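You operate a simulated robot arm through the tools that you are given. There is no shell and no other tool. Be economical: measure what you need, move in short steps, check, and stop when the job is done.

You run a simulated robot arm. Do the job below in one go: nothing can be reset, and whatever is moved stays where it is left.

Task
Put the sleeve from the work bench in the small red tray. Then push the upper drawer shut. Then put the strainer basket on the green table away on the top of the plywood table. Then take the jar with the red band and put it on the shelf under the work bench. Then take the gasket from the white table and leave it on the silver steel tray. Then put one of the jars from the work bench on the orange cover. Then take the setting block on the pump table and put it away on the shelf under the work bench. Then put two of the steel cups from the top of the low rack on the top shelf of the still rack. The order counts. Set down upright: strainer basket, jar with the red band, jar, steel cup.

It is judged by the outcome, as a careful person would: the job done as asked, and still so three seconds after it is handed in. It fails if anything else is knocked over, pushed out of place, dropped, spilled or broken. A push-on lid holds only when it is set on centred and level and pressed home; a screw cap is set on level and turned clockwise until tight.

Robot
A 7-joint arm with a two-finger parallel gripper on a trunk, on a base that drives. Base frame: it is fixed to the floor where the robot stands at the start and does not move with it; the origin is under the middle of the robot, x ahead of it, y to its left, z up. Units: m, degrees, N and s.
With the tool pointing down near the work surface it reaches from about 0.38 to 0.9 m from the robot's upright axis, wherever it stands. Its first joint turns from -115.0 to 115.0 degrees. Places, roughly: gasket [0.5, -3, 0.75]; jar (6x6x10 cm) [0.9, 1.2, 0.9]; jar with the red band (8x8x12 cm) [-1.1, -3.1, 0.9]; orange cover (6x6x3 cm) [1, 0.9, 0.9]; setting block [-5.5, -0.75, 0.75]; shelf under the work bench [0.9, 1.2, 0.3]; sleeve (4x4x4 cm) [0.6, 0, 0.9]; small red tray (17x24x4 cm) [1, 0, 0.9]; steel cup [-5.25, -1.25, 0.75]; steel tray (24x20x3 cm) [0.4, -2.8, 0.8]; strainer basket (10x10x14 cm) [-1.3, -3, 0.9]; top of the plywood table [-1, -0.6, 0.8]; top shelf of the still rack [-7.7, -0.1, 1.4]; upper drawer [0.4, 0.2, 0.7]. Payload 3.91 kg.
Tool frame: the origin (TCP) lies between the finger pads and is the grasp point; the fingertips stand 0.03 m ahead of it; z points along the fingers, y is the line along which they close. The gripper opens to 0.11 m. The fingers are 0.02 m wide and 0.01 m thick; the gripper's body (0.048 by 0.112 m) begins 0.055 m behind the TCP.
Orientation is that of the tool frame in the base frame, as a unit quaternion [w, x, y, z]. With the fingers straight down and closing along the base's y, the tool's x points along the base's -x, its y along +y and its z along -z.

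Tools
- The arm moves only by the tool play_rows. Its argument "increments" is one flat list of numbers, 7 for each row, row after row: the shift along the base's x, y, z in m, then the turn, a rotation vector about the base's x, y, z in rad, then the finger opening in m, from 0 to 0.11. In form: [dx, dy, dz, ax, ay, az, grip, dx, dy, dz, ax, ay, az, grip, ...]. A call has 1 to 10 rows; each row is the pose to reach, as a shift and turn from the pose commanded when the call began. Each row takes 0.2 s and may step no farther than 0.05 m and 8.6 degrees from the row before; otherwise, or with a gripper value out of range, the whole call is refused. A pose out of reach is approached as far as the arm can. The call stops where the force on the tool passes 40 N (or 10 N more than at its start, if that is more) or the arm is blocked; 0.2 s more then pass. Each finger travels about 0.153 m/s and halts on what it meets, pressing with about 38 N; the grip force reading is that of the motor and also rises with nothing between the fingers. The clock runs only during rows and for 0.2 s after the last one: add rows that repeat a pose to give the fingers time. The reply holds the time, the measured pose of the TCP, the force on the tool along the base axes, the opening and the grip force, in the units named above and with some noise, with the torque about the TCP (base axes, N m) and any sound that the robot's microphone picked up.
- Cameras (640 x 400 px; columns grow to the right, rows downward): "scene" is now at [0.168, 0.1546, 1.4471]; the picture's right is [-0.89, -0.45, 0.00], its down [-0.42, 0.83, -0.36] and it looks along [0.16, -0.32, -0.93] (base axes); focal length 214 px, centre (320, 200). "wrist" rides on the gripper at [0.072, 0.017, -0.103] in the tool frame; the picture's right is [-0.23, 0.97, 0.00], its down [-0.76, -0.18, -0.62] and it looks along [-0.61, -0.14, 0.78] (tool axes); focal length 222 px, centre (320, 200). There is no depth. A picture from a camera that has moved, and an enlarged one, comes with that camera's place and axes in the base frame and with its lens.
- grab_frame(camera): a new picture of that camera. It takes no simulated time.
- raise_lower(by): slides the trunk up (or, below 0, down) by that many m; the arm and the scene camera ride with it, the base frame stays. It gives what a move gives, with no picture.
- drive_base(legs): drives the robot by 1 to 6 legs, each [ahead, left, turn to the left] in m, m and degrees, along the robot's own axes; the way and the turn of a leg run together, so that a leg with both is an arc; at most 1.5 m and 180 degrees a leg. The arm and the cameras ride along, it lands a little off, and it stops where it bumps. It gives what a move gives.
- head_to(pan, tilt): turns the head with the scene camera to pan (to the left, within 80 degrees either way) and tilt (down, from -29 to 69), counted from straight ahead of the robot. It gives what a move gives.
- inspect(camera, box): a new picture of the part [left, top, right, bottom] of that camera's present view, enlarged. It takes no simulated time.
- job_done(): hands the job in; it is judged then, once.

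Work in short steps. Places have to be worked out from the pictures, the camera data and where the tool is seen: move nearer, look again, correct. Check each grasp and each placing, and mend what went wrong. You have 493 turns and 234 pictures in all, those below and enlarged ones among them. Open the gripper and draw the arm clear of the work before you hand the job in, unless the task says otherwise; then end with one line.

The tools are called after "Emit:" as a command line: name --argument value ..., lists and objects as JSON in quotes. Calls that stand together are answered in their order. play_rows: Moves the arm, as the interface text tells. Its arguments: {"type":"object","properties":{"increments":{"type":"array","items":{"type":"number"}}},"required":["increments"]} The other tools are called the same way: raise_lower (by) slides the trunk up or down; drive_base (legs) drives the base; head_to (pan, tilt) turns the head that bears the scene camera; grab_frame (camera) takes a picture; inspect (camera, box) takes an enlarged picture of a part of a camera's view; job_done () hands the job in.

At the start:

```text
clock: 0.0
eef_pos: [0.4157, 0.2103, 1.1404]
tcp_rot: [0.0, 0.0, 1.0, 0.0]
force: [0.3, 0.2, -0.4]
ft_torque: [-0.01, -0.01, -0.01]
width: 0.1103
grasp_force: 0.1
trunk travel left (down, up): [-0.825, 0.165]
robot x, y, heading: [0.0005, -0.0018, 0.2]
head pan, tilt: [-63.0, 68.8]
```

scene: 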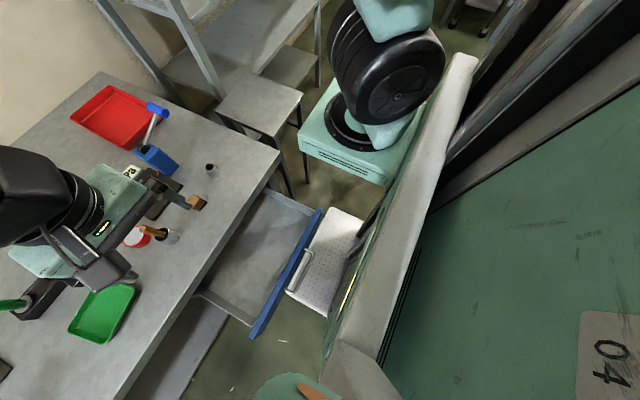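
wrist: 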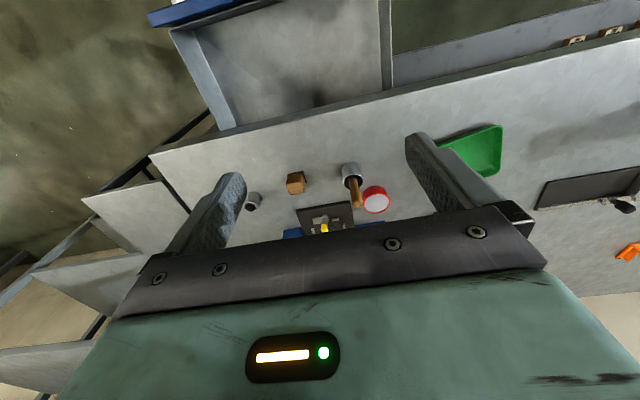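

I begin by turning the head to look at the bench ahead.

Emit:
head_to --pan 0 --tilt 45

Emit:
grab_frame --camera "scene"

```text
clock: 1.3
eef_pos: [0.4149, 0.2103, 1.1408]
tcp_rot: [0.0, 0.0, 1.0, 0.0]
force: [0.5, -0.3, 0.6]
ft_torque: [-0.02, 0.06, 0.03]
width: 0.11
grasp_force: 0.1
trunk travel left (down, up): [-0.825, 0.165]
robot x, y, heading: [-0.006, 0.0008, -0.2]
head pan, tilt: [0.0, 45.0]
```

```text
231 pictures are left
camera scene: at [0.2239, 0.2043, 1.4759], right [0.0, -1.0, 0.0], down [-0.71, 0.0, -0.71], along [0.71, 0.0, -0.71], focal length 214 px, centre (320, 200)
```

scene: 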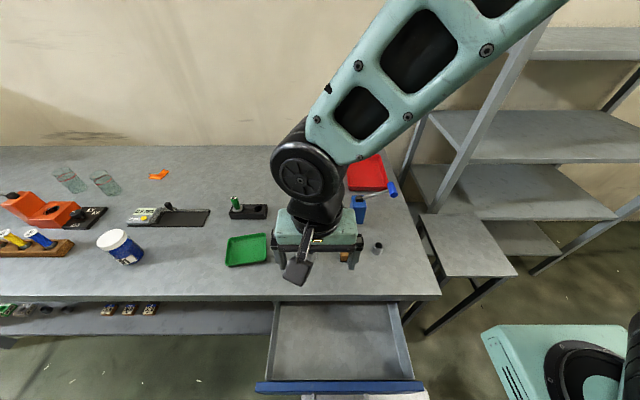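

I zoom in on the candidate sleeve and the things near it.

Emit:
inspect --camera "scene" --box '[220, 140, 440, 280]'

Emit:
inspect --camera "wrist" --box '[220, 130, 420, 255]'

```text
2.86 times, centred on (330, 210) of scene
camera zoom: at [0.2239, 0.2043, 1.4759], right [0.0, -1.0, 0.0], down [-0.71, 0.0, -0.71], along [0.71, 0.0, -0.71], focal length 613 px, centre (291, 171)
```

zoom: 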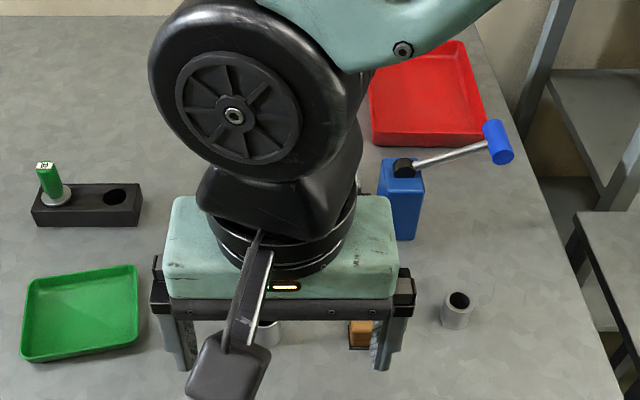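

```text
3.20 times, centred on (320, 192) of wrist
camera zoom: at [0.3428, 0.2275, 1.2445], right [0.23, 0.97, 0.0], down [0.76, -0.18, 0.62], along [0.61, -0.14, -0.78], focal length 711 px, centre (320, 224)
```

zoom: 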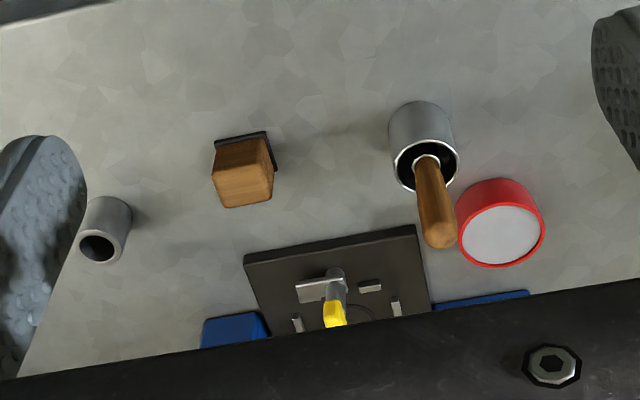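

The plain open tube at about (0.653, -0.013) is the sleeve. I move above it.

Emit:
play_rows --increments '[0.03, -0.028, -0.0, 0, 0, 0, 0.11, 0.06, -0.056, -0.0, 0, 0, 0, 0.11, 0.09, -0.084, -0.02, 0, 0, 0, 0.11, 0.12, -0.112, -0.04, 0, 0, 0, 0.11, 0.15, -0.14, -0.06, 0, 0, 0, 0.09, 0.18, -0.168, -0.08, 0, 0, 0, 0.08, 0.21, -0.196, -0.11, 0, 0, 0, 0.08, 0.238, -0.223, -0.14, 0, 0, 0, 0.08, 0.238, -0.223, -0.16, 0, 0, 0, 0.08]'

Emit:
grab_frame --camera "wrist"

Emit:
grab_frame --camera "scene"

```text
refused: row 7 steps farther than a row can; nothing moved
```

```text
228 pictures are left
camera wrist: at [0.3428, 0.2275, 1.2445], right [0.23, 0.97, 0.0], down [0.76, -0.18, 0.62], along [0.61, -0.14, -0.78], focal length 222 px, centre (320, 200)
```

wrist: 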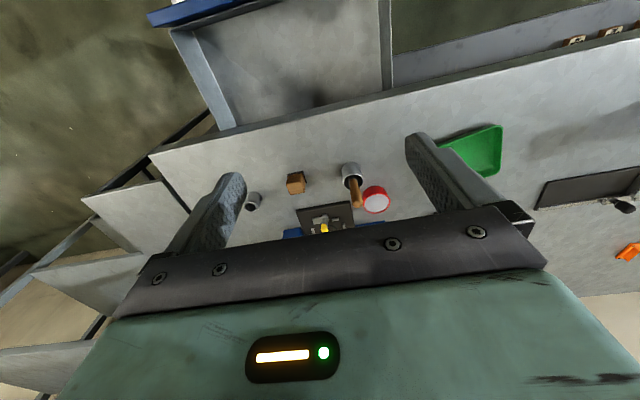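

```text
227 pictures are left
camera scene: at [0.2239, 0.2043, 1.4759], right [0.0, -1.0, 0.0], down [-0.71, 0.0, -0.71], along [0.71, 0.0, -0.71], focal length 214 px, centre (320, 200)
```

scene: 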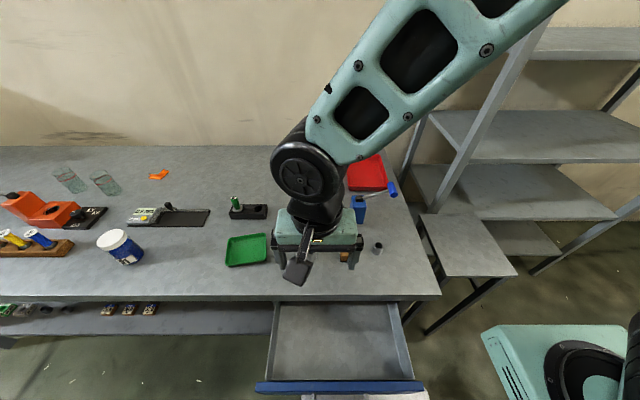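

Refused for a step size; I use even steps of about 0.04 m.

Emit:
play_rows --increments '[0.026, -0.025, -0.017, 0, 0, 0, 0.08, 0.053, -0.05, -0.035, 0, 0, 0, 0.08, 0.079, -0.074, -0.053, 0, 0, 0, 0.08, 0.106, -0.099, -0.071, 0, 0, 0, 0.08, 0.132, -0.124, -0.089, 0, 0, 0, 0.08, 0.159, -0.149, -0.107, 0, 0, 0, 0.08, 0.185, -0.173, -0.125, 0, 0, 0, 0.08, 0.212, -0.198, -0.142, 0, 0, 0, 0.08, 0.238, -0.223, -0.16, 0, 0, 0, 0.08]'

Emit:
grab_frame --camera "wrist"

```text
clock: 3.3
eef_pos: [0.6526, -0.0143, 0.981]
tcp_rot: [0.0, -0.001, 1.0, 0.001]
force: [-0.1, -0.4, 0.8]
ft_torque: [-0.04, 0.01, 0.02]
width: 0.0798
grasp_force: 0.0
trunk travel left (down, up): [-0.825, 0.165]
robot x, y, heading: [0.001, -0.0, -0.3]
head pan, tilt: [0.0, 45.0]
```

```text
226 pictures are left
camera wrist: at [0.5805, 0.003, 1.0866], right [0.23, 0.97, 0.0], down [0.76, -0.18, 0.62], along [0.61, -0.14, -0.78], focal length 222 px, centre (320, 200)
```

wrist: 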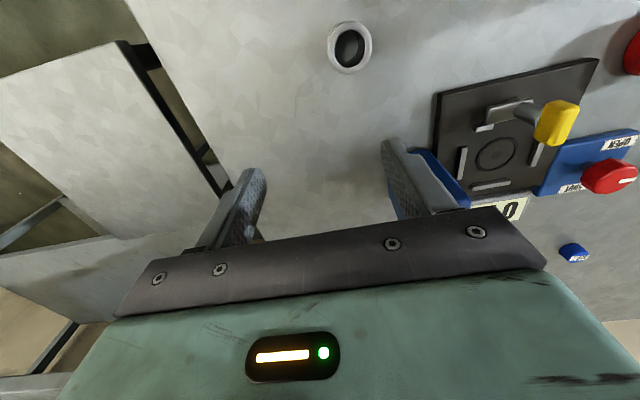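

Triangulating the three views puts the sleeve at about (0.601, 0.021), with the bench top near z 0.86. I shift over it and down a little.

Emit:
play_rows --increments '[-0.026, 0.018, 0, 0, 0, 0, 0.08, -0.052, 0.036, 0, 0, 0, 0, 0.08, -0.052, 0.036, -0.02, 0, 0, 0, 0.08]'

Emit:
grab_frame --camera "wrist"

Emit:
inspect --camera "scene" --box '[270, 160, 430, 280]'

```text
clock: 4.1
eef_pos: [0.601, 0.0202, 0.9605]
tcp_rot: [0.0, 0.001, 1.0, 0.0]
force: [-0.8, 0.1, 0.8]
ft_torque: [0.0, -0.01, -0.01]
width: 0.0801
grasp_force: 0.0
trunk travel left (down, up): [-0.825, 0.165]
robot x, y, heading: [0.0002, -0.0034, 0.0]
head pan, tilt: [0.0, 45.0]
```

```text
225 pictures are left
camera wrist: at [0.5278, 0.0387, 1.0648], right [0.23, 0.97, 0.0], down [0.76, -0.18, 0.62], along [0.61, -0.14, -0.78], focal length 222 px, centre (320, 200)
```

wrist: 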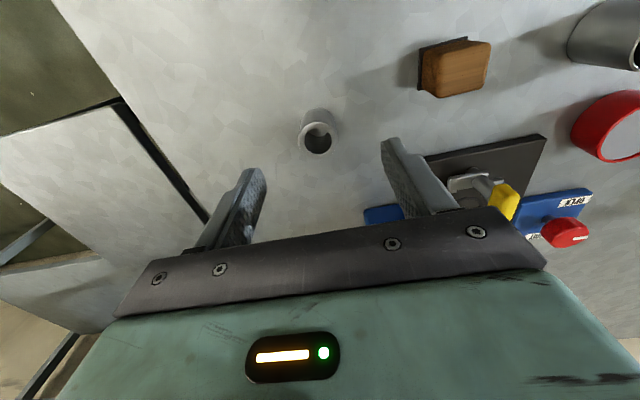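

```text
3.33 times, centred on (350, 220) of scene
camera zoom: at [0.2237, 0.2043, 1.4761], right [0.0, -1.0, 0.0], down [-0.71, 0.0, -0.71], along [0.71, 0.0, -0.71], focal length 715 px, centre (220, 133)
```

zoom: 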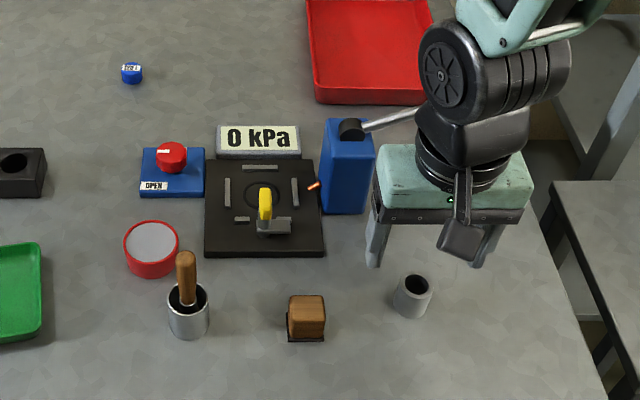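

The sleeve's rim is at about (0.602, 0.020, 0.889), right under the TCP. I descend to z 0.89 and close.

Emit:
play_rows --increments '[0.001, 0, -0.02, 0, 0, 0, 0.08, 0.001, 0, -0.04, 0, 0, 0, 0.08, 0.001, 0, -0.06, 0, 0, 0, 0.08, 0.001, 0, -0.07, 0, 0, 0, 0.08]'

Emit:
inspect --camera "wrist" --box '[160, 60, 480, 260]'

```text
clock: 5.1
eef_pos: [0.6023, 0.0223, 0.8904]
tcp_rot: [0.001, 0.0, 1.0, 0.001]
force: [0.0, -0.3, -0.1]
ft_torque: [0.0, 0.01, -0.02]
width: 0.0801
grasp_force: 0.0
trunk travel left (down, up): [-0.825, 0.165]
robot x, y, heading: [-0.0038, 0.0001, 0.1]
head pan, tilt: [0.0, 45.0]
```

```text
2.00 times, centred on (320, 160) of wrist
camera zoom: at [0.5305, 0.04, 0.9951], right [0.23, 0.97, 0.0], down [0.76, -0.18, 0.62], along [0.61, -0.14, -0.78], focal length 444 px, centre (320, 280)
```

zoom: 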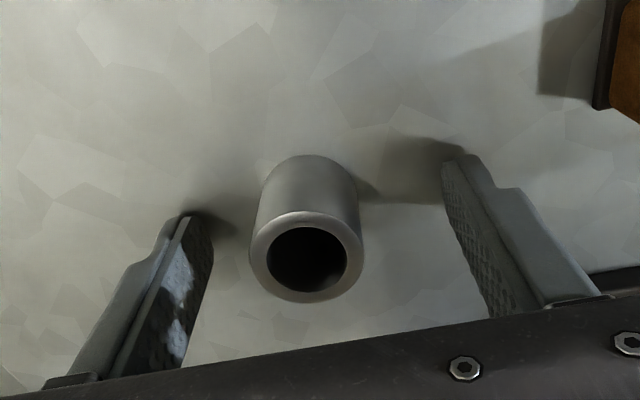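

The sleeve sits between the pads. I close.

Emit:
play_rows --increments '[0.001, -0.002, -0.003, 0, 0, 0, 0.06, 0.001, -0.002, -0.003, 0, 0, 0, 0.03, 0.001, -0.002, -0.003, 0, 0, 0, 0.02, 0.001, -0.002, -0.003, 0, 0, 0, 0.02]'

```text
clock: 5.9
eef_pos: [0.6043, 0.02, 0.8902]
tcp_rot: [0.003, 0.001, 1.0, -0.001]
force: [-4.5, -3.1, 24.9]
ft_torque: [-0.21, 0.36, -0.05]
width: 0.0313
grasp_force: 37.8
trunk travel left (down, up): [-0.825, 0.165]
robot x, y, heading: [-0.0003, -0.0011, -0.2]
head pan, tilt: [0.0, 45.0]
stopped in row 3: the force on the tool passed its limit (the readings are from after the stop); the commanded pose is now the measured one
```

Fingertips touched the bench at z 0.86 and the sleeve is held (3.1 cm). I lift it, then look down to see how much room there is to drive ahead.

Emit:
play_rows --increments '[0, 0, 0.03, 0, 0, 0, 0.02, 0, 0, 0.07, 0, 0, 0, 0.02, 0, 0, 0.11, 0, 0, 0, 0.02, 0, 0, 0.15, 0, 0, 0, 0.02]'

Emit:
head_to --pan 0 --tilt 69

Emit:
grab_frame --camera "scene"

Emit:
grab_frame --camera "wrist"

```text
clock: 6.9
eef_pos: [0.605, 0.0214, 1.0397]
tcp_rot: [0.001, 0.001, 1.0, 0.0]
force: [-0.5, 0.4, -0.7]
ft_torque: [-0.03, 0.0, -0.01]
width: 0.0311
grasp_force: 38.0
trunk travel left (down, up): [-0.825, 0.165]
robot x, y, heading: [0.0014, -0.0019, 0.0]
head pan, tilt: [0.0, 45.0]
```

```text
clock: 7.7
eef_pos: [0.6059, 0.0212, 1.039]
tcp_rot: [0.002, 0.001, 1.0, 0.0]
force: [0.3, -0.8, -0.7]
ft_torque: [0.0, -0.01, 0.03]
width: 0.0308
grasp_force: 37.8
trunk travel left (down, up): [-0.825, 0.165]
robot x, y, heading: [0.001, 0.0005, -0.4]
head pan, tilt: [0.0, 68.8]
```

```text
222 pictures are left
camera scene: at [0.1986, 0.2043, 1.4471], right [0.0, -1.0, 0.0], down [-0.93, 0.0, -0.36], along [0.36, 0.0, -0.93], focal length 214 px, centre (320, 200)
```

scene: 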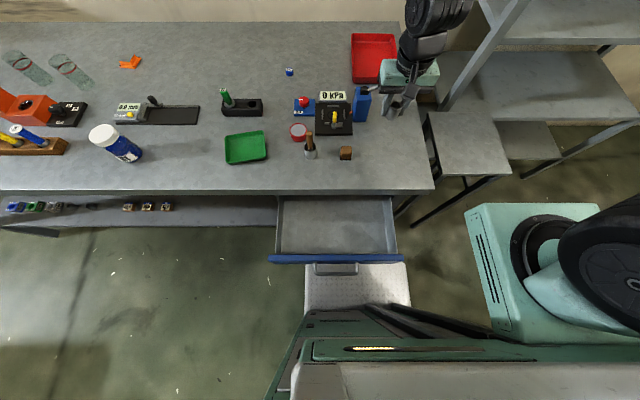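

```text
221 pictures are left
camera wrist: at [0.5331, 0.039, 1.1422], right [0.23, 0.97, 0.0], down [0.76, -0.18, 0.63], along [0.61, -0.14, -0.78], focal length 222 px, centre (320, 200)
```

wrist: 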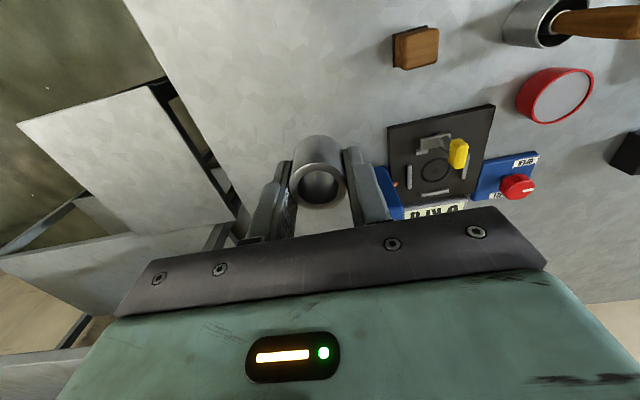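

The tray centre is at about (1.01, -0.005), its near edge at about 0.90. I move out above the tray at a safe height, over the lever, to see how far the arm reaches.

Emit:
play_rows --increments '[0.03, -0.003, 0.03, 0, 0, 0, 0.02, 0.07, -0.007, 0.05, 0, 0, 0, 0.02, 0.11, -0.011, 0.06, 0, 0, 0, 0.02, 0.15, -0.015, 0.06, 0, 0, 0, 0.02, 0.19, -0.019, 0.06, 0, 0, 0, 0.02, 0.23, -0.023, 0.06, 0, 0, 0, 0.02, 0.27, -0.027, 0.06, 0, 0, 0, 0.02, 0.31, -0.03, 0.06, 0, 0, 0, 0.02, 0.34, -0.03, 0.06, 0, 0, 0, 0.02, 0.34, -0.03, 0.06, 0, 0, 0, 0.02]'

Emit:
grab_frame --camera "wrist"

```text
clock: 9.9
eef_pos: [0.9333, -0.0113, 1.0988]
tcp_rot: [0.002, 0.002, 1.0, 0.0]
force: [0.3, 0.5, 0.4]
ft_torque: [0.0, -0.05, -0.01]
width: 0.0311
grasp_force: 38.4
out of reach, approached as far as the arm can: row 9, 10
trunk travel left (down, up): [-0.825, 0.165]
robot x, y, heading: [-0.0009, -0.0008, -0.0]
head pan, tilt: [0.0, 68.8]
```

```text
220 pictures are left
camera wrist: at [0.861, 0.0069, 1.203], right [0.23, 0.97, 0.0], down [0.76, -0.18, 0.63], along [0.61, -0.14, -0.78], focal length 222 px, centre (320, 200)
```

wrist: 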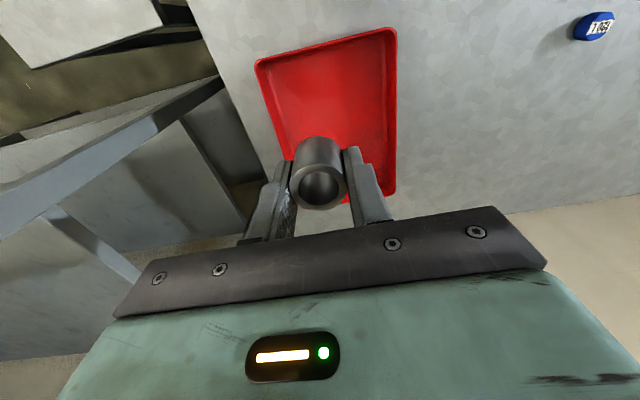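

The tray's near edge is at x≈0.883, y from -0.07 to 0.085, so a sleeve at x≈0.93 is inside. I centre in y and lower.

Emit:
play_rows --increments '[0, 0.01, -0.02, 0, 0, 0, 0.02, 0, 0.017, -0.05, 0, 0, 0, 0.02, 0, 0.017, -0.09, 0, 0, 0, 0.02, 0, 0.017, -0.13, 0, 0, 0, 0.02, 0, 0.017, -0.16, 0, 0, 0, 0.02]'

Emit:
grab_frame --camera "wrist"

```text
clock: 11.1
eef_pos: [0.9237, 0.0045, 0.9412]
tcp_rot: [0.002, 0.0, 1.0, 0.0]
force: [0.5, -0.5, -1.0]
ft_torque: [-0.01, -0.01, -0.01]
width: 0.0311
grasp_force: 37.7
out of reach, approached as far as the arm can: row 4, 5
trunk travel left (down, up): [-0.825, 0.165]
robot x, y, heading: [-0.0011, 0.0001, 0.2]
head pan, tilt: [0.0, 68.8]
```

```text
219 pictures are left
camera wrist: at [0.8512, 0.0222, 1.0452], right [0.23, 0.97, 0.0], down [0.76, -0.18, 0.63], along [0.61, -0.14, -0.78], focal length 222 px, centre (320, 200)
```

wrist: 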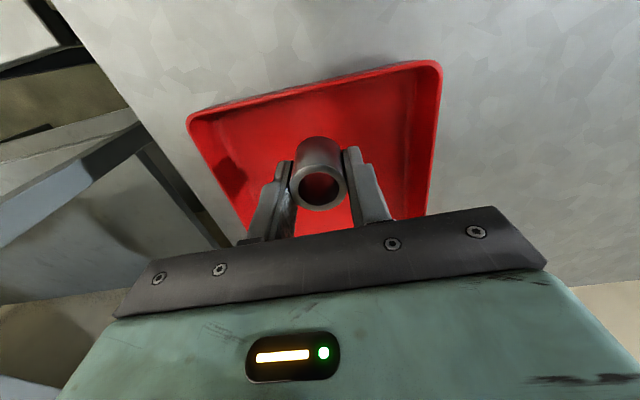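

It is over the tray floor. I lower with the trunk to keep the reach.

Emit:
raise_lower --by -0.038

```text
clock: 12.0
eef_pos: [0.9229, 0.0049, 0.904]
tcp_rot: [0.002, 0.001, 1.0, -0.001]
force: [-0.1, -0.3, -1.1]
ft_torque: [0.02, -0.02, -0.01]
width: 0.0311
grasp_force: 38.1
trunk travel left (down, up): [-0.787, 0.203]
robot x, y, heading: [0.0046, 0.001, 0.2]
head pan, tilt: [0.0, 68.8]
```

Now small arm steps down until contact, or the reach limit.

Emit:
play_rows --increments '[-0.002, 0, -0.004, 0, 0, 0, 0.02, -0.002, 0, -0.008, 0, 0, 0, 0.02, -0.002, 0, -0.008, 0, 0, 0, 0.02]'

Emit:
inspect --camera "wrist" --box '[160, 40, 480, 240]'

```text
clock: 12.8
eef_pos: [0.9214, 0.0037, 0.8957]
tcp_rot: [0.002, 0.001, 1.0, 0.0]
force: [-1.4, 0.6, -1.1]
ft_torque: [0.03, 0.03, 0.06]
width: 0.0311
grasp_force: 37.9
trunk travel left (down, up): [-0.787, 0.203]
robot x, y, heading: [-0.0005, 0.0022, -0.1]
head pan, tilt: [0.0, 68.8]
```

```text
2.00 times, centred on (320, 140) of wrist
camera zoom: at [0.85, 0.0224, 0.9999], right [0.23, 0.97, 0.0], down [0.76, -0.18, 0.63], along [0.61, -0.14, -0.78], focal length 444 px, centre (320, 320)
```

zoom: 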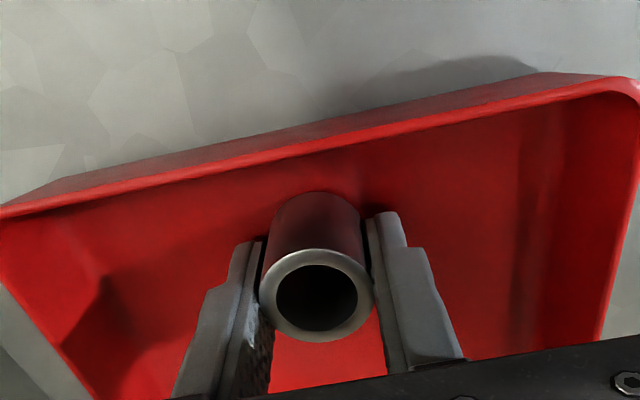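

Nearly on the floor; the last few millimetres slowly, then open.

Emit:
play_rows --increments '[0, 0, -0.003, 0, 0, 0, 0.02, 0, 0, -0.003, 0, 0, 0, 0.02]'

```text
clock: 13.4
eef_pos: [0.9214, 0.005, 0.8943]
tcp_rot: [0.003, 0.002, 1.0, 0.0]
force: [-0.5, -0.8, 7.6]
ft_torque: [-0.03, 0.06, 0.01]
width: 0.031
grasp_force: 38.1
trunk travel left (down, up): [-0.787, 0.203]
robot x, y, heading: [-0.0015, -0.0042, 0.1]
head pan, tilt: [0.0, 68.8]
```

Contact (7.6 N). I release and lift.

Emit:
play_rows --increments '[0, 0, 0, 0, 0, 0, 0.05, 0, 0, 0, 0, 0, 0, 0.06, -0.005, 0, 0.03, 0, 0, 0, 0.06, -0.01, 0, 0.07, 0, 0, 0, 0.06, -0.01, 0, 0.11, 0, 0, 0, 0.06, -0.01, 0, 0.15, 0, 0, 0, 0.06, -0.01, 0, 0.19, 0, 0, 0, 0.06]'

Emit:
grab_frame --camera "wrist"

```text
clock: 15.0
eef_pos: [0.9261, 0.0065, 1.0827]
tcp_rot: [0.0, 0.001, 1.0, 0.0]
force: [-0.3, -0.5, -0.6]
ft_torque: [-0.01, 0.05, -0.01]
width: 0.0599
grasp_force: 0.0
out of reach, approached as far as the arm can: row 3, 4, 5, 6, 7
trunk travel left (down, up): [-0.787, 0.203]
robot x, y, heading: [0.0013, 0.003, 0.0]
head pan, tilt: [0.0, 68.8]
```

```text
217 pictures are left
camera wrist: at [0.8543, 0.0244, 1.1865], right [0.23, 0.97, 0.0], down [0.76, -0.18, 0.62], along [0.61, -0.14, -0.78], focal length 222 px, centre (320, 200)
```

wrist: 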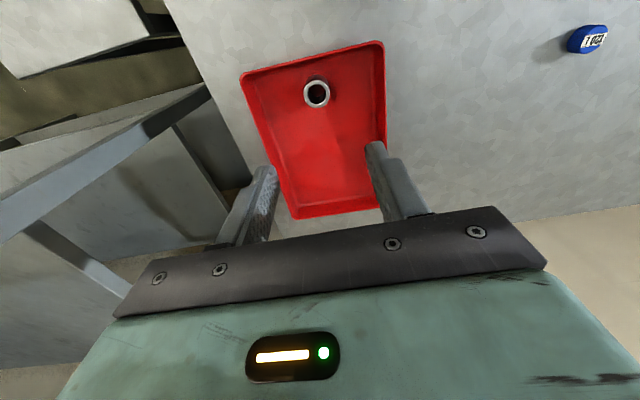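

The sleeve stands in the tray. Now I retract the arm and back the robot off to get in front of the open drawer.

Emit:
play_rows --increments '[-0.04, 0.01, 0.02, 0, 0, 0, 0.03, -0.08, 0.02, 0.03, 0, 0, 0, 0.0, -0.12, 0.03, 0.03, 0, 0, 0, 0.0, -0.16, 0.04, 0.03, 0, 0, 0, 0.0, -0.2, 0.05, 0.03, 0, 0, 0, 0.0, -0.24, 0.06, 0.03, 0, 0, 0, 0.0, -0.28, 0.07, 0.03, 0, 0, 0, 0.0, -0.32, 0.08, 0.03, 0, 0, 0, 0.0, -0.36, 0.09, 0.03, 0, 0, 0, 0.0, -0.4, 0.1, 0.03, 0, 0, 0, 0.0]'

Emit:
drive_base --legs '[[-0.45, 0, 0]]'

Emit:
grab_frame --camera "scene"

Emit:
grab_frame --camera "wrist"

```text
clock: 17.2
eef_pos: [0.8035, 0.2777, 1.1568]
tcp_rot: [0.0, 0.001, 1.0, -0.001]
force: [-0.5, 0.1, -1.3]
ft_torque: [-0.03, 0.03, 0.0]
width: 0.0
grasp_force: 37.4
out of reach, approached as far as the arm can: row 1, 2, 3, 4, 5, 6, 7, 8, 9, 10
trunk travel left (down, up): [-0.787, 0.203]
robot x, y, heading: [0.0001, -0.0001, 0.1]
head pan, tilt: [0.0, 68.8]
```

```text
clock: 19.9
eef_pos: [0.3497, 0.2752, 1.1584]
tcp_rot: [0.0, 0.003, 1.0, -0.002]
force: [0.1, -0.1, -0.5]
ft_torque: [0.02, -0.01, 0.0]
width: 0.0
grasp_force: 38.0
trunk travel left (down, up): [-0.787, 0.203]
robot x, y, heading: [-0.4541, 0.0033, -0.1]
head pan, tilt: [0.0, 68.8]
```

```text
216 pictures are left
camera scene: at [-0.2541, 0.2045, 1.4091], right [0.0, -1.0, 0.0], down [-0.93, 0.0, -0.36], along [0.36, 0.0, -0.93], focal length 214 px, centre (320, 200)
```

scene: 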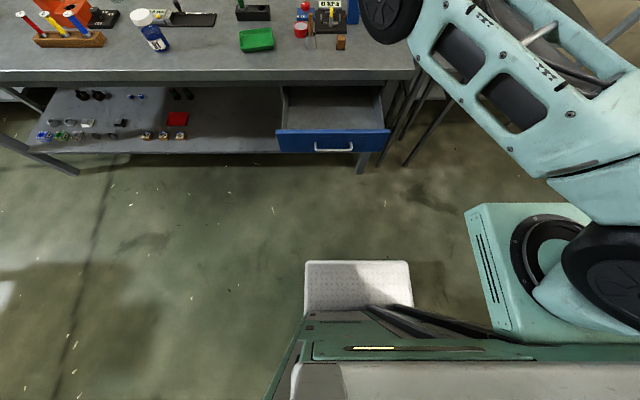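

```text
215 pictures are left
camera wrist: at [0.2781, 0.2938, 1.2623], right [0.23, 0.97, 0.0], down [0.76, -0.18, 0.62], along [0.61, -0.15, -0.78], focal length 222 px, centre (320, 200)
```

wrist: 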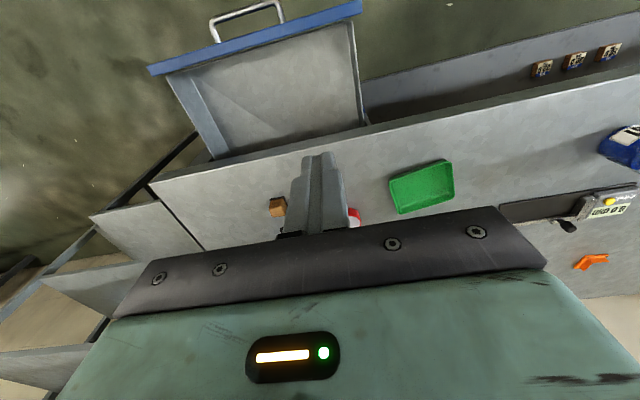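

The drawer face is at x≈0.28, z 0.63–0.755, y centre ≈0.15. I pitch the closed fingers forward while drawing back in front of it.

Emit:
play_rows --increments '[-0.03, -0.012, -0.01, 0, -0.14, 0, 0, -0.06, -0.024, -0.02, 0, -0.28, 0, 0, -0.09, -0.036, -0.03, 0, -0.42, 0, 0, -0.12, -0.048, -0.04, 0, -0.56, 0, 0, -0.15, -0.06, -0.05, 0, -0.7, 0, 0, -0.18, -0.072, -0.06, 0, -0.84, 0, 0, -0.21, -0.084, -0.07, 0, -0.98, 0, 0, -0.24, -0.096, -0.08, 0, -1.12, 0, 0, -0.27, -0.11, -0.09, 0, -1.26, 0, 0, -0.29, -0.122, -0.1, 0, -1.4, 0, 0]'

Emit:
grab_frame --camera "scene"

```text
clock: 22.1
eef_pos: [0.0488, 0.5395, 0.9134]
tcp_rot: [0.641, 0.014, 0.767, -0.009]
force: [1.8, -0.3, 1.2]
ft_torque: [0.04, 0.17, 0.1]
width: 0.0
grasp_force: 37.4
out of reach, approached as far as the arm can: row 1, 2, 3, 4, 5, 6, 7, 8, 9, 10
trunk travel left (down, up): [-0.787, 0.203]
robot x, y, heading: [-0.4556, 0.002, -0.3]
head pan, tilt: [0.0, 68.8]
```

```text
214 pictures are left
camera scene: at [-0.2539, 0.2033, 1.4096], right [-0.01, -1.0, 0.0], down [-0.93, 0.01, -0.36], along [0.36, 0.0, -0.93], focal length 214 px, centre (320, 200)
```

scene: 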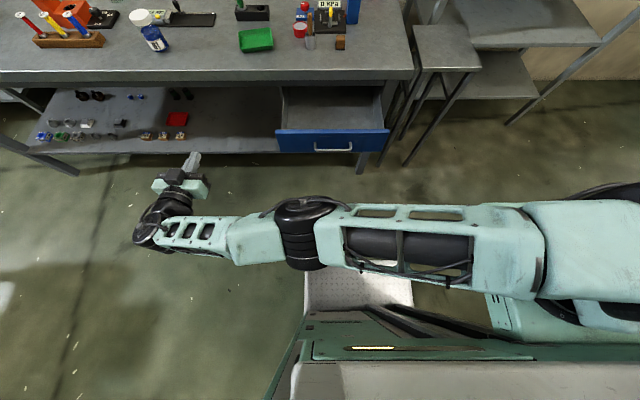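

The arm went wide, short of the target. I test by moving toward the target from here.

Emit:
play_rows --increments '[0, -0.04, 0, 0, 0, 0, 0, 0, -0.08, 0, 0, 0, 0, 0, 0, -0.12, 0, 0, 0, 0, 0, 0, -0.16, 0, 0, 0, 0, 0]'

Emit:
grab_frame --camera "scene"

```text
clock: 23.1
eef_pos: [0.0654, 0.5179, 0.8564]
tcp_rot: [0.645, 0.002, 0.764, 0.001]
force: [-0.2, -0.7, -0.6]
ft_torque: [0.03, -0.02, 0.02]
width: 0.0002
grasp_force: 37.5
out of reach, approached as far as the arm can: row 1, 2, 3, 4
trunk travel left (down, up): [-0.787, 0.203]
robot x, y, heading: [-0.4539, 0.0008, -0.3]
head pan, tilt: [0.0, 68.8]
```

```text
213 pictures are left
camera scene: at [-0.2543, 0.2046, 1.4091], right [0.0, -1.0, 0.0], down [-0.93, 0.0, -0.36], along [0.36, 0.0, -0.93], focal length 214 px, centre (320, 200)
```

scene: 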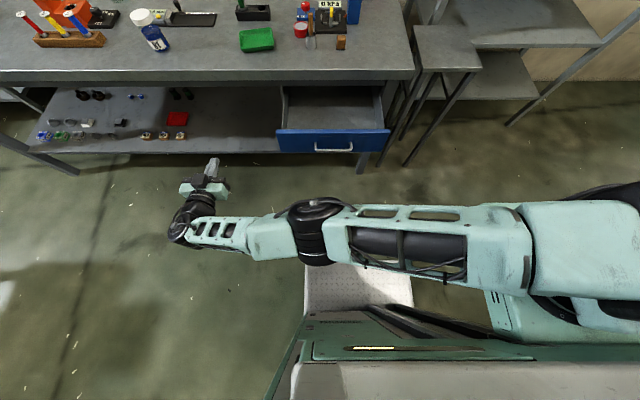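

The elbow looks straightened out (singular). I try moving up and back to bend it.

Emit:
play_rows --increments '[0.0, -0.02, 0.04, 0, 0.14, 0, 0, 0.0, -0.04, 0.08, 0, 0.28, 0, 0, 0, -0.06, 0.12, 0, 0.42, 0, 0, 0, -0.08, 0.16, 0, 0.56, 0, 0, 0, -0.1, 0.2, 0, 0.7, 0, 0, 0, -0.12, 0.24, 0, 0.84, 0, 0]'

Emit:
grab_frame --camera "scene"

```text
clock: 24.1
eef_pos: [0.0536, 0.5309, 0.9078]
tcp_rot: [0.453, -0.098, 0.885, 0.04]
force: [0.3, 0.1, -0.3]
ft_torque: [-0.02, -0.02, 0.0]
width: 0.0
grasp_force: 37.2
out of reach, approached as far as the arm can: row 1, 2
trunk travel left (down, up): [-0.787, 0.203]
robot x, y, heading: [-0.4553, 0.0006, -0.1]
head pan, tilt: [0.0, 68.8]
stopped in row 5: the arm was blocked; the commanded pose is now the measured one
```

```text
212 pictures are left
camera scene: at [-0.2538, 0.2047, 1.4089], right [0.0, -1.0, 0.0], down [-0.93, 0.0, -0.36], along [0.36, 0.0, -0.93], focal length 214 px, centre (320, 200)
```

scene: 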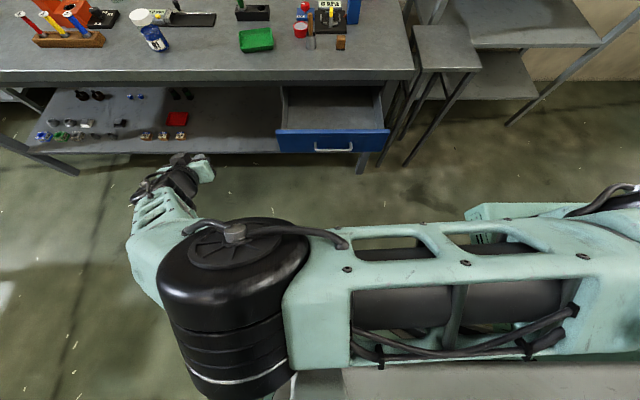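

The arm is blocked against the trunk; the commanded pose is now the measured one. I move the hand forward and away so the elbow swings out.

Emit:
play_rows --increments '[0.03, 0.01, 0.02, 0, 0, 0, 0, 0.06, 0.02, 0.04, 0, 0, 0, 0, 0.09, 0.03, 0.06, 0, 0, 0, 0, 0.12, 0.03, 0.08, 0, 0, 0, 0]'

Emit:
grab_frame --camera "scene"

```text
clock: 25.1
eef_pos: [0.1732, 0.5593, 0.9869]
tcp_rot: [0.452, -0.098, 0.886, 0.038]
force: [0.3, 0.6, 0.3]
ft_torque: [-0.04, -0.02, -0.04]
width: 0.0002
grasp_force: 38.2
trunk travel left (down, up): [-0.787, 0.203]
robot x, y, heading: [-0.4542, 0.0012, -0.2]
head pan, tilt: [0.0, 68.8]
```

```text
211 pictures are left
camera scene: at [-0.2538, 0.2044, 1.4091], right [0.0, -1.0, 0.0], down [-0.93, 0.0, -0.36], along [0.36, 0.0, -0.93], focal length 214 px, centre (320, 200)
```

scene: 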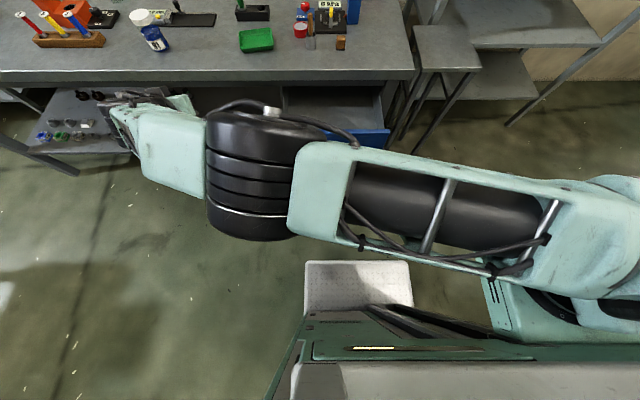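

It tracks again. I move the hand rightwards and up, watching that it tracks.

Emit:
play_rows --increments '[0.01, -0.03, 0.02, 0, 0.07, 0, 0, 0.02, -0.06, 0.04, 0, 0.14, 0, 0, 0.03, -0.09, 0.06, 0, 0.21, 0, 0, 0.04, -0.12, 0.08, 0, 0.28, 0, 0, 0.05, -0.15, 0.09, 0, 0.35, 0, 0, 0.05, -0.18, 0.1, 0, 0.42, 0, 0]'

Emit:
grab_frame --camera "scene"

```text
clock: 26.5
eef_pos: [0.2238, 0.3802, 1.0866]
tcp_rot: [0.256, -0.088, 0.961, 0.058]
force: [-0.6, 1.2, 0.1]
ft_torque: [-0.07, -0.04, -0.05]
width: 0.0
grasp_force: 37.6
trunk travel left (down, up): [-0.787, 0.203]
robot x, y, heading: [-0.4543, 0.0012, -0.5]
head pan, tilt: [0.0, 68.8]
```

```text
210 pictures are left
camera scene: at [-0.2536, 0.2048, 1.409], right [0.0, -1.0, 0.0], down [-0.93, 0.0, -0.36], along [0.36, 0.0, -0.93], focal length 214 px, centre (320, 200)
```

scene: 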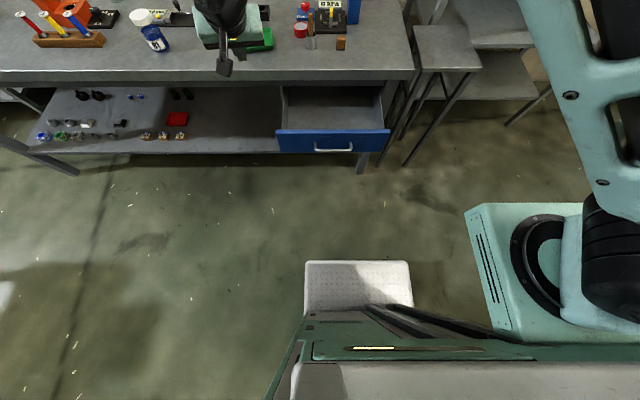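

Good elbow-up posture now. I pitch the tool forward and bring it to in front of the drawer face in two stages.

Emit:
play_rows --increments '[-0.009, -0.023, -0.03, 0.002, -0.079, -0.022, 0, -0.018, -0.046, -0.06, 0.003, -0.158, -0.043, 0, -0.027, -0.069, -0.09, 0.005, -0.236, -0.065, 0, -0.036, -0.092, -0.12, 0.006, -0.315, -0.087, 0, -0.045, -0.115, -0.15, 0.008, -0.394, -0.108, 0, -0.054, -0.138, -0.18, 0.01, -0.473, -0.13, 0]'

Emit:
grab_frame --camera "scene"

```text
clock: 27.9
eef_pos: [0.1712, 0.2403, 0.9045]
tcp_rot: [0.48, -0.035, 0.876, 0.023]
force: [-0.5, 0.1, 0.4]
ft_torque: [0.01, 0.01, 0.0]
width: 0.0
grasp_force: 37.9
trunk travel left (down, up): [-0.787, 0.203]
robot x, y, heading: [-0.4513, 0.0013, -0.2]
head pan, tilt: [0.0, 68.8]
```

```text
209 pictures are left
camera scene: at [-0.2534, 0.2042, 1.4092], right [0.0, -1.0, 0.0], down [-0.93, 0.0, -0.36], along [0.36, 0.0, -0.93], focal length 214 px, centre (320, 200)
```

scene: 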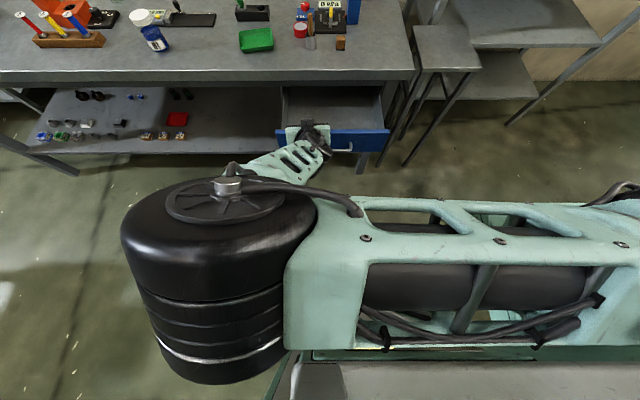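

Pitch is already about 57°, enough to clear the bench edge. I go down and forward to just before the face at z≈0.72.

Emit:
play_rows --increments '[0.01, -0.018, -0.037, 0, 0, 0, 0, 0.02, -0.036, -0.074, 0, 0, 0, 0, 0.03, -0.054, -0.111, 0, 0, 0, 0, 0.04, -0.072, -0.148, 0, 0, 0, 0, 0.05, -0.09, -0.185, 0, 0, 0, 0]'

Emit:
grab_frame --camera "scene"

Emit:
grab_frame --camera "wrist"

```text
clock: 29.1
eef_pos: [0.2207, 0.1515, 0.7222]
tcp_rot: [0.482, -0.035, 0.875, 0.024]
force: [2.4, -2.5, 10.8]
ft_torque: [-0.02, -0.18, -0.05]
width: 0.0
grasp_force: 37.1
trunk travel left (down, up): [-0.787, 0.203]
robot x, y, heading: [-0.4533, 0.0023, -0.3]
head pan, tilt: [0.0, 68.8]
```

```text
208 pictures are left
camera scene: at [-0.254, 0.2043, 1.4095], right [0.0, -1.0, 0.0], down [-0.93, 0.0, -0.36], along [0.36, 0.0, -0.93], focal length 214 px, centre (320, 200)
```

scene: 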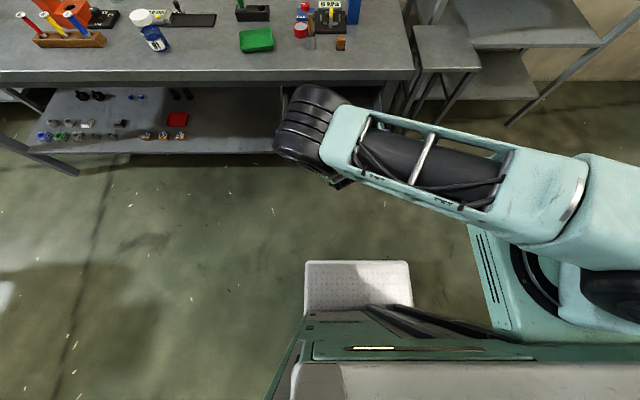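

```text
207 pictures are left
camera wrist: at [0.0951, 0.1583, 0.7177], right [0.04, 0.98, 0.2], down [-0.1, -0.2, 0.98], along [0.99, -0.06, 0.09], focal length 222 px, centre (320, 200)
```

wrist: 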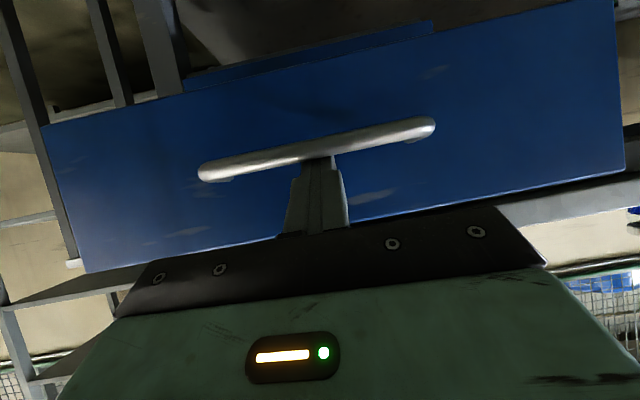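

The tip rests on the handle top. I lift 2.5 cm and push the face above the handle forward.

Emit:
play_rows --increments '[0, 0, 0.02, 0, 0, 0, 0, 0.0, 0, 0.025, 0, 0, 0, 0, 0.03, 0, 0.025, 0, 0, 0, 0, 0.05, 0, 0.025, 0, 0, 0, 0, 0.07, 0, 0.025, 0, 0, 0, 0, 0.09, 0, 0.025, 0, 0, 0, 0]'

Emit:
grab_frame --camera "wrist"

```text
clock: 30.5
eef_pos: [0.3101, 0.1528, 0.7475]
tcp_rot: [0.48, -0.036, 0.876, 0.024]
force: [-0.1, 0.2, -1.1]
ft_torque: [-0.04, -0.04, -0.04]
width: 0.0
grasp_force: 37.7
trunk travel left (down, up): [-0.787, 0.203]
robot x, y, heading: [-0.4535, 0.0017, -0.6]
head pan, tilt: [0.0, 68.8]
```

```text
206 pictures are left
camera wrist: at [0.1831, 0.16, 0.7419], right [0.04, 0.98, 0.2], down [-0.1, -0.19, 0.98], along [0.99, -0.06, 0.09], focal length 222 px, centre (320, 200)
```

wrist: 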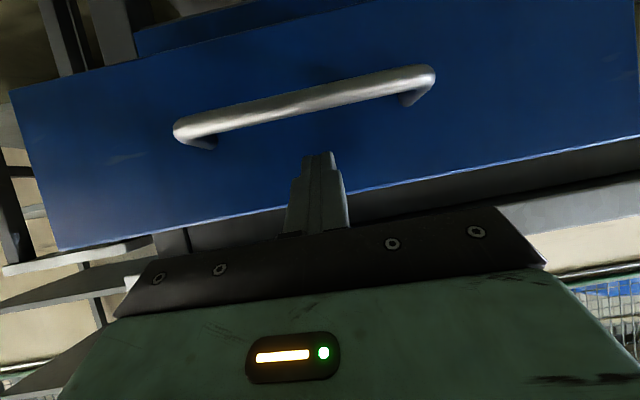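

No contact yet; continue forward.

Emit:
play_rows --increments '[0.02, 0, 0, 0, 0, 0, 0, 0.04, 0, 0, 0, 0, 0, 0, 0.06, 0, 0, 0, 0, 0, 0, 0.08, 0, 0, 0, 0, 0, 0]'

Emit:
grab_frame --camera "wrist"

Emit:
grab_frame --camera "scene"

```text
clock: 31.5
eef_pos: [0.3887, 0.1508, 0.7458]
tcp_rot: [0.48, -0.035, 0.876, 0.022]
force: [0.8, 0.0, 0.6]
ft_torque: [-0.01, 0.02, -0.03]
width: 0.0
grasp_force: 38.4
trunk travel left (down, up): [-0.787, 0.203]
robot x, y, heading: [-0.453, -0.0001, -0.4]
head pan, tilt: [0.0, 68.8]
```

```text
205 pictures are left
camera wrist: at [0.2622, 0.1572, 0.7414], right [0.04, 0.98, 0.2], down [-0.1, -0.19, 0.98], along [0.99, -0.06, 0.09], focal length 222 px, centre (320, 200)
```

wrist: 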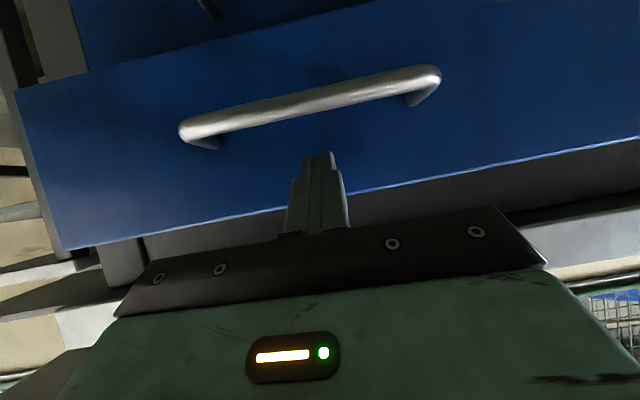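

```text
204 pictures are left
camera scene: at [-0.2535, 0.2043, 1.4091], right [0.0, -1.0, 0.0], down [-0.93, 0.0, -0.36], along [0.36, 0.0, -0.93], focal length 214 px, centre (320, 200)
```

scene: 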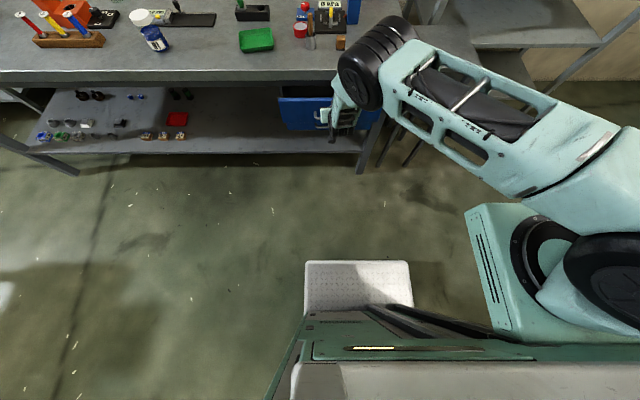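

The drawer slides along freely. I keep pushing until it stops.

Emit:
play_rows --increments '[0.015, 0, 0, 0, 0, 0, 0, 0.03, 0, 0, 0, 0, 0, 0, 0.045, 0, 0, 0, 0, 0, 0, 0.06, 0, 0, 0, 0, 0, 0]'

Emit:
grab_frame --camera "wrist"

```text
clock: 32.5
eef_pos: [0.4495, 0.1515, 0.7464]
tcp_rot: [0.48, -0.035, 0.876, 0.024]
force: [-2.2, -0.9, 0.2]
ft_torque: [-0.01, 0.02, -0.04]
width: 0.0
grasp_force: 37.8
trunk travel left (down, up): [-0.787, 0.203]
robot x, y, heading: [-0.4552, 0.0019, -0.1]
head pan, tilt: [0.0, 68.8]
```

```text
203 pictures are left
camera wrist: at [0.3222, 0.1589, 0.7419], right [0.04, 0.98, 0.2], down [-0.1, -0.19, 0.98], along [0.99, -0.06, 0.09], focal length 222 px, centre (320, 200)
```

wrist: 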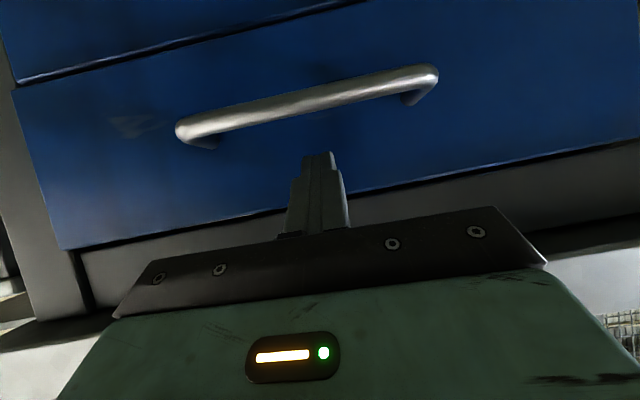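

Nearly flush with the lower drawer. A little more until it stops.

Emit:
play_rows --increments '[0.005, 0, 0, 0, 0, 0, 0, 0.01, 0, 0, 0, 0, 0, 0, 0.015, 0, 0, 0, 0, 0, 0, 0.02, 0, 0, 0, 0, 0, 0, 0.025, 0, 0, 0, 0, 0, 0]'

Emit:
grab_frame --camera "wrist"

```text
clock: 33.2
eef_pos: [0.4556, 0.1536, 0.7443]
tcp_rot: [0.476, -0.036, 0.878, 0.023]
force: [-22.5, -3.1, 12.8]
ft_torque: [0.01, -0.23, -0.11]
width: 0.0001
grasp_force: 37.6
trunk travel left (down, up): [-0.787, 0.203]
robot x, y, heading: [-0.4585, -0.0005, -0.2]
head pan, tilt: [0.0, 68.8]
stopped in row 3: the force on the tool passed its limit (the readings are from after the stop); the commanded pose is now the measured one
```

```text
202 pictures are left
camera wrist: at [0.3278, 0.1598, 0.7406], right [0.04, 0.98, 0.2], down [-0.09, -0.19, 0.98], along [0.99, -0.06, 0.08], focal length 222 px, centre (320, 200)
```

wrist: 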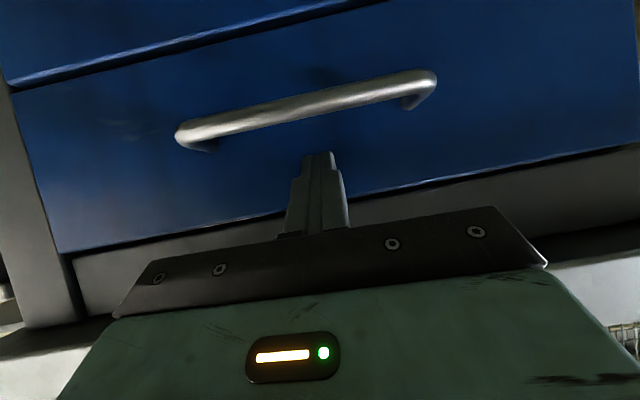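

The drawer is shut (hard stop at 40 N). I withdraw, then return the tool to a downward carrying pose.

Emit:
play_rows --increments '[-0.04, 0, 0, 0, 0, 0, 0, -0.08, 0, 0.0, 0, 0, 0, 0, -0.11, 0.005, 0.035, 0, 0.05, 0, 0, -0.14, 0.01, 0.07, 0, 0.1, 0, 0, -0.17, 0.015, 0.105, 0, 0.2, 0, 0, -0.2, 0.02, 0.14, 0, 0.3, 0, 0, -0.23, 0.025, 0.175, 0, 0.4, 0, 0, -0.26, 0.03, 0.21, 0, 0.5, 0, 0, -0.29, 0.035, 0.245, 0, 0.6, 0, 0]'

Emit:
head_to --pan 0 --tilt 40

Emit:
grab_frame --camera "scene"

```text
clock: 35.2
eef_pos: [0.1658, 0.1866, 0.9872]
tcp_rot: [0.194, -0.026, 0.98, 0.033]
force: [0.8, 0.3, 0.5]
ft_torque: [-0.02, 0.07, 0.05]
width: 0.0002
grasp_force: 37.4
trunk travel left (down, up): [-0.787, 0.203]
robot x, y, heading: [-0.4501, 0.0002, -0.2]
head pan, tilt: [0.0, 68.8]
```

```text
clock: 36.1
eef_pos: [0.1653, 0.1876, 0.9859]
tcp_rot: [0.196, -0.027, 0.98, 0.034]
force: [0.7, 0.9, 0.0]
ft_torque: [-0.02, -0.01, -0.02]
width: 0.0001
grasp_force: 37.6
trunk travel left (down, up): [-0.787, 0.203]
robot x, y, heading: [-0.453, -0.0037, -0.4]
head pan, tilt: [0.0, 40.0]
```

```text
201 pictures are left
camera scene: at [-0.2247, 0.204, 1.4452], right [0.0, -1.0, 0.0], down [-0.64, 0.0, -0.77], along [0.77, 0.0, -0.64], focal length 214 px, centre (320, 200)
```

scene: 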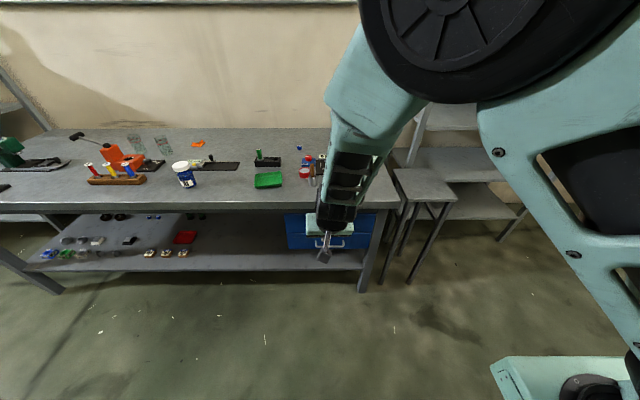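

Drawer is shut. I straighten the tool to point down and tuck in for driving.

Emit:
play_rows --increments '[-0.025, 0.002, 0.026, -0.011, 0.065, -0.009, 0, -0.05, 0.003, 0.052, -0.023, 0.131, -0.017, 0, -0.075, 0.005, 0.078, -0.034, 0.196, -0.026, 0, -0.1, 0.006, 0.104, -0.045, 0.261, -0.035, 0, -0.125, 0.008, 0.13, -0.057, 0.327, -0.043, 0, -0.15, 0.01, 0.155, -0.068, 0.392, -0.052, 0]'

Emit:
head_to --pan -80 --tilt 25

Emit:
grab_frame --camera "scene"

```text
clock: 37.5
eef_pos: [0.0143, 0.1973, 1.1424]
tcp_rot: [0.0, -0.001, 1.0, -0.001]
force: [-0.3, 0.5, -0.8]
ft_torque: [-0.01, 0.03, -0.01]
width: 0.0
grasp_force: 38.0
trunk travel left (down, up): [-0.787, 0.203]
robot x, y, heading: [-0.4524, 0.002, -0.7]
head pan, tilt: [0.0, 40.0]
```

```text
clock: 39.0
eef_pos: [0.0157, 0.1974, 1.1417]
tcp_rot: [0.0, -0.002, 1.0, -0.001]
force: [-0.1, 0.2, -0.7]
ft_torque: [-0.01, -0.03, -0.03]
width: 0.0
grasp_force: 37.9
trunk travel left (down, up): [-0.787, 0.203]
robot x, y, heading: [-0.4512, -0.0016, -0.3]
head pan, tilt: [-80.0, 25.0]
```

```text
200 pictures are left
camera scene: at [-0.2941, 0.1136, 1.4685], right [-0.99, -0.17, 0.0], down [-0.07, 0.42, -0.91], along [0.15, -0.89, -0.42], focal length 214 px, centre (320, 200)
```

scene: 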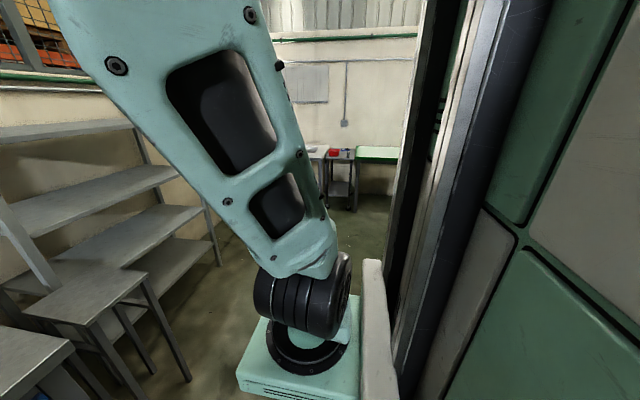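

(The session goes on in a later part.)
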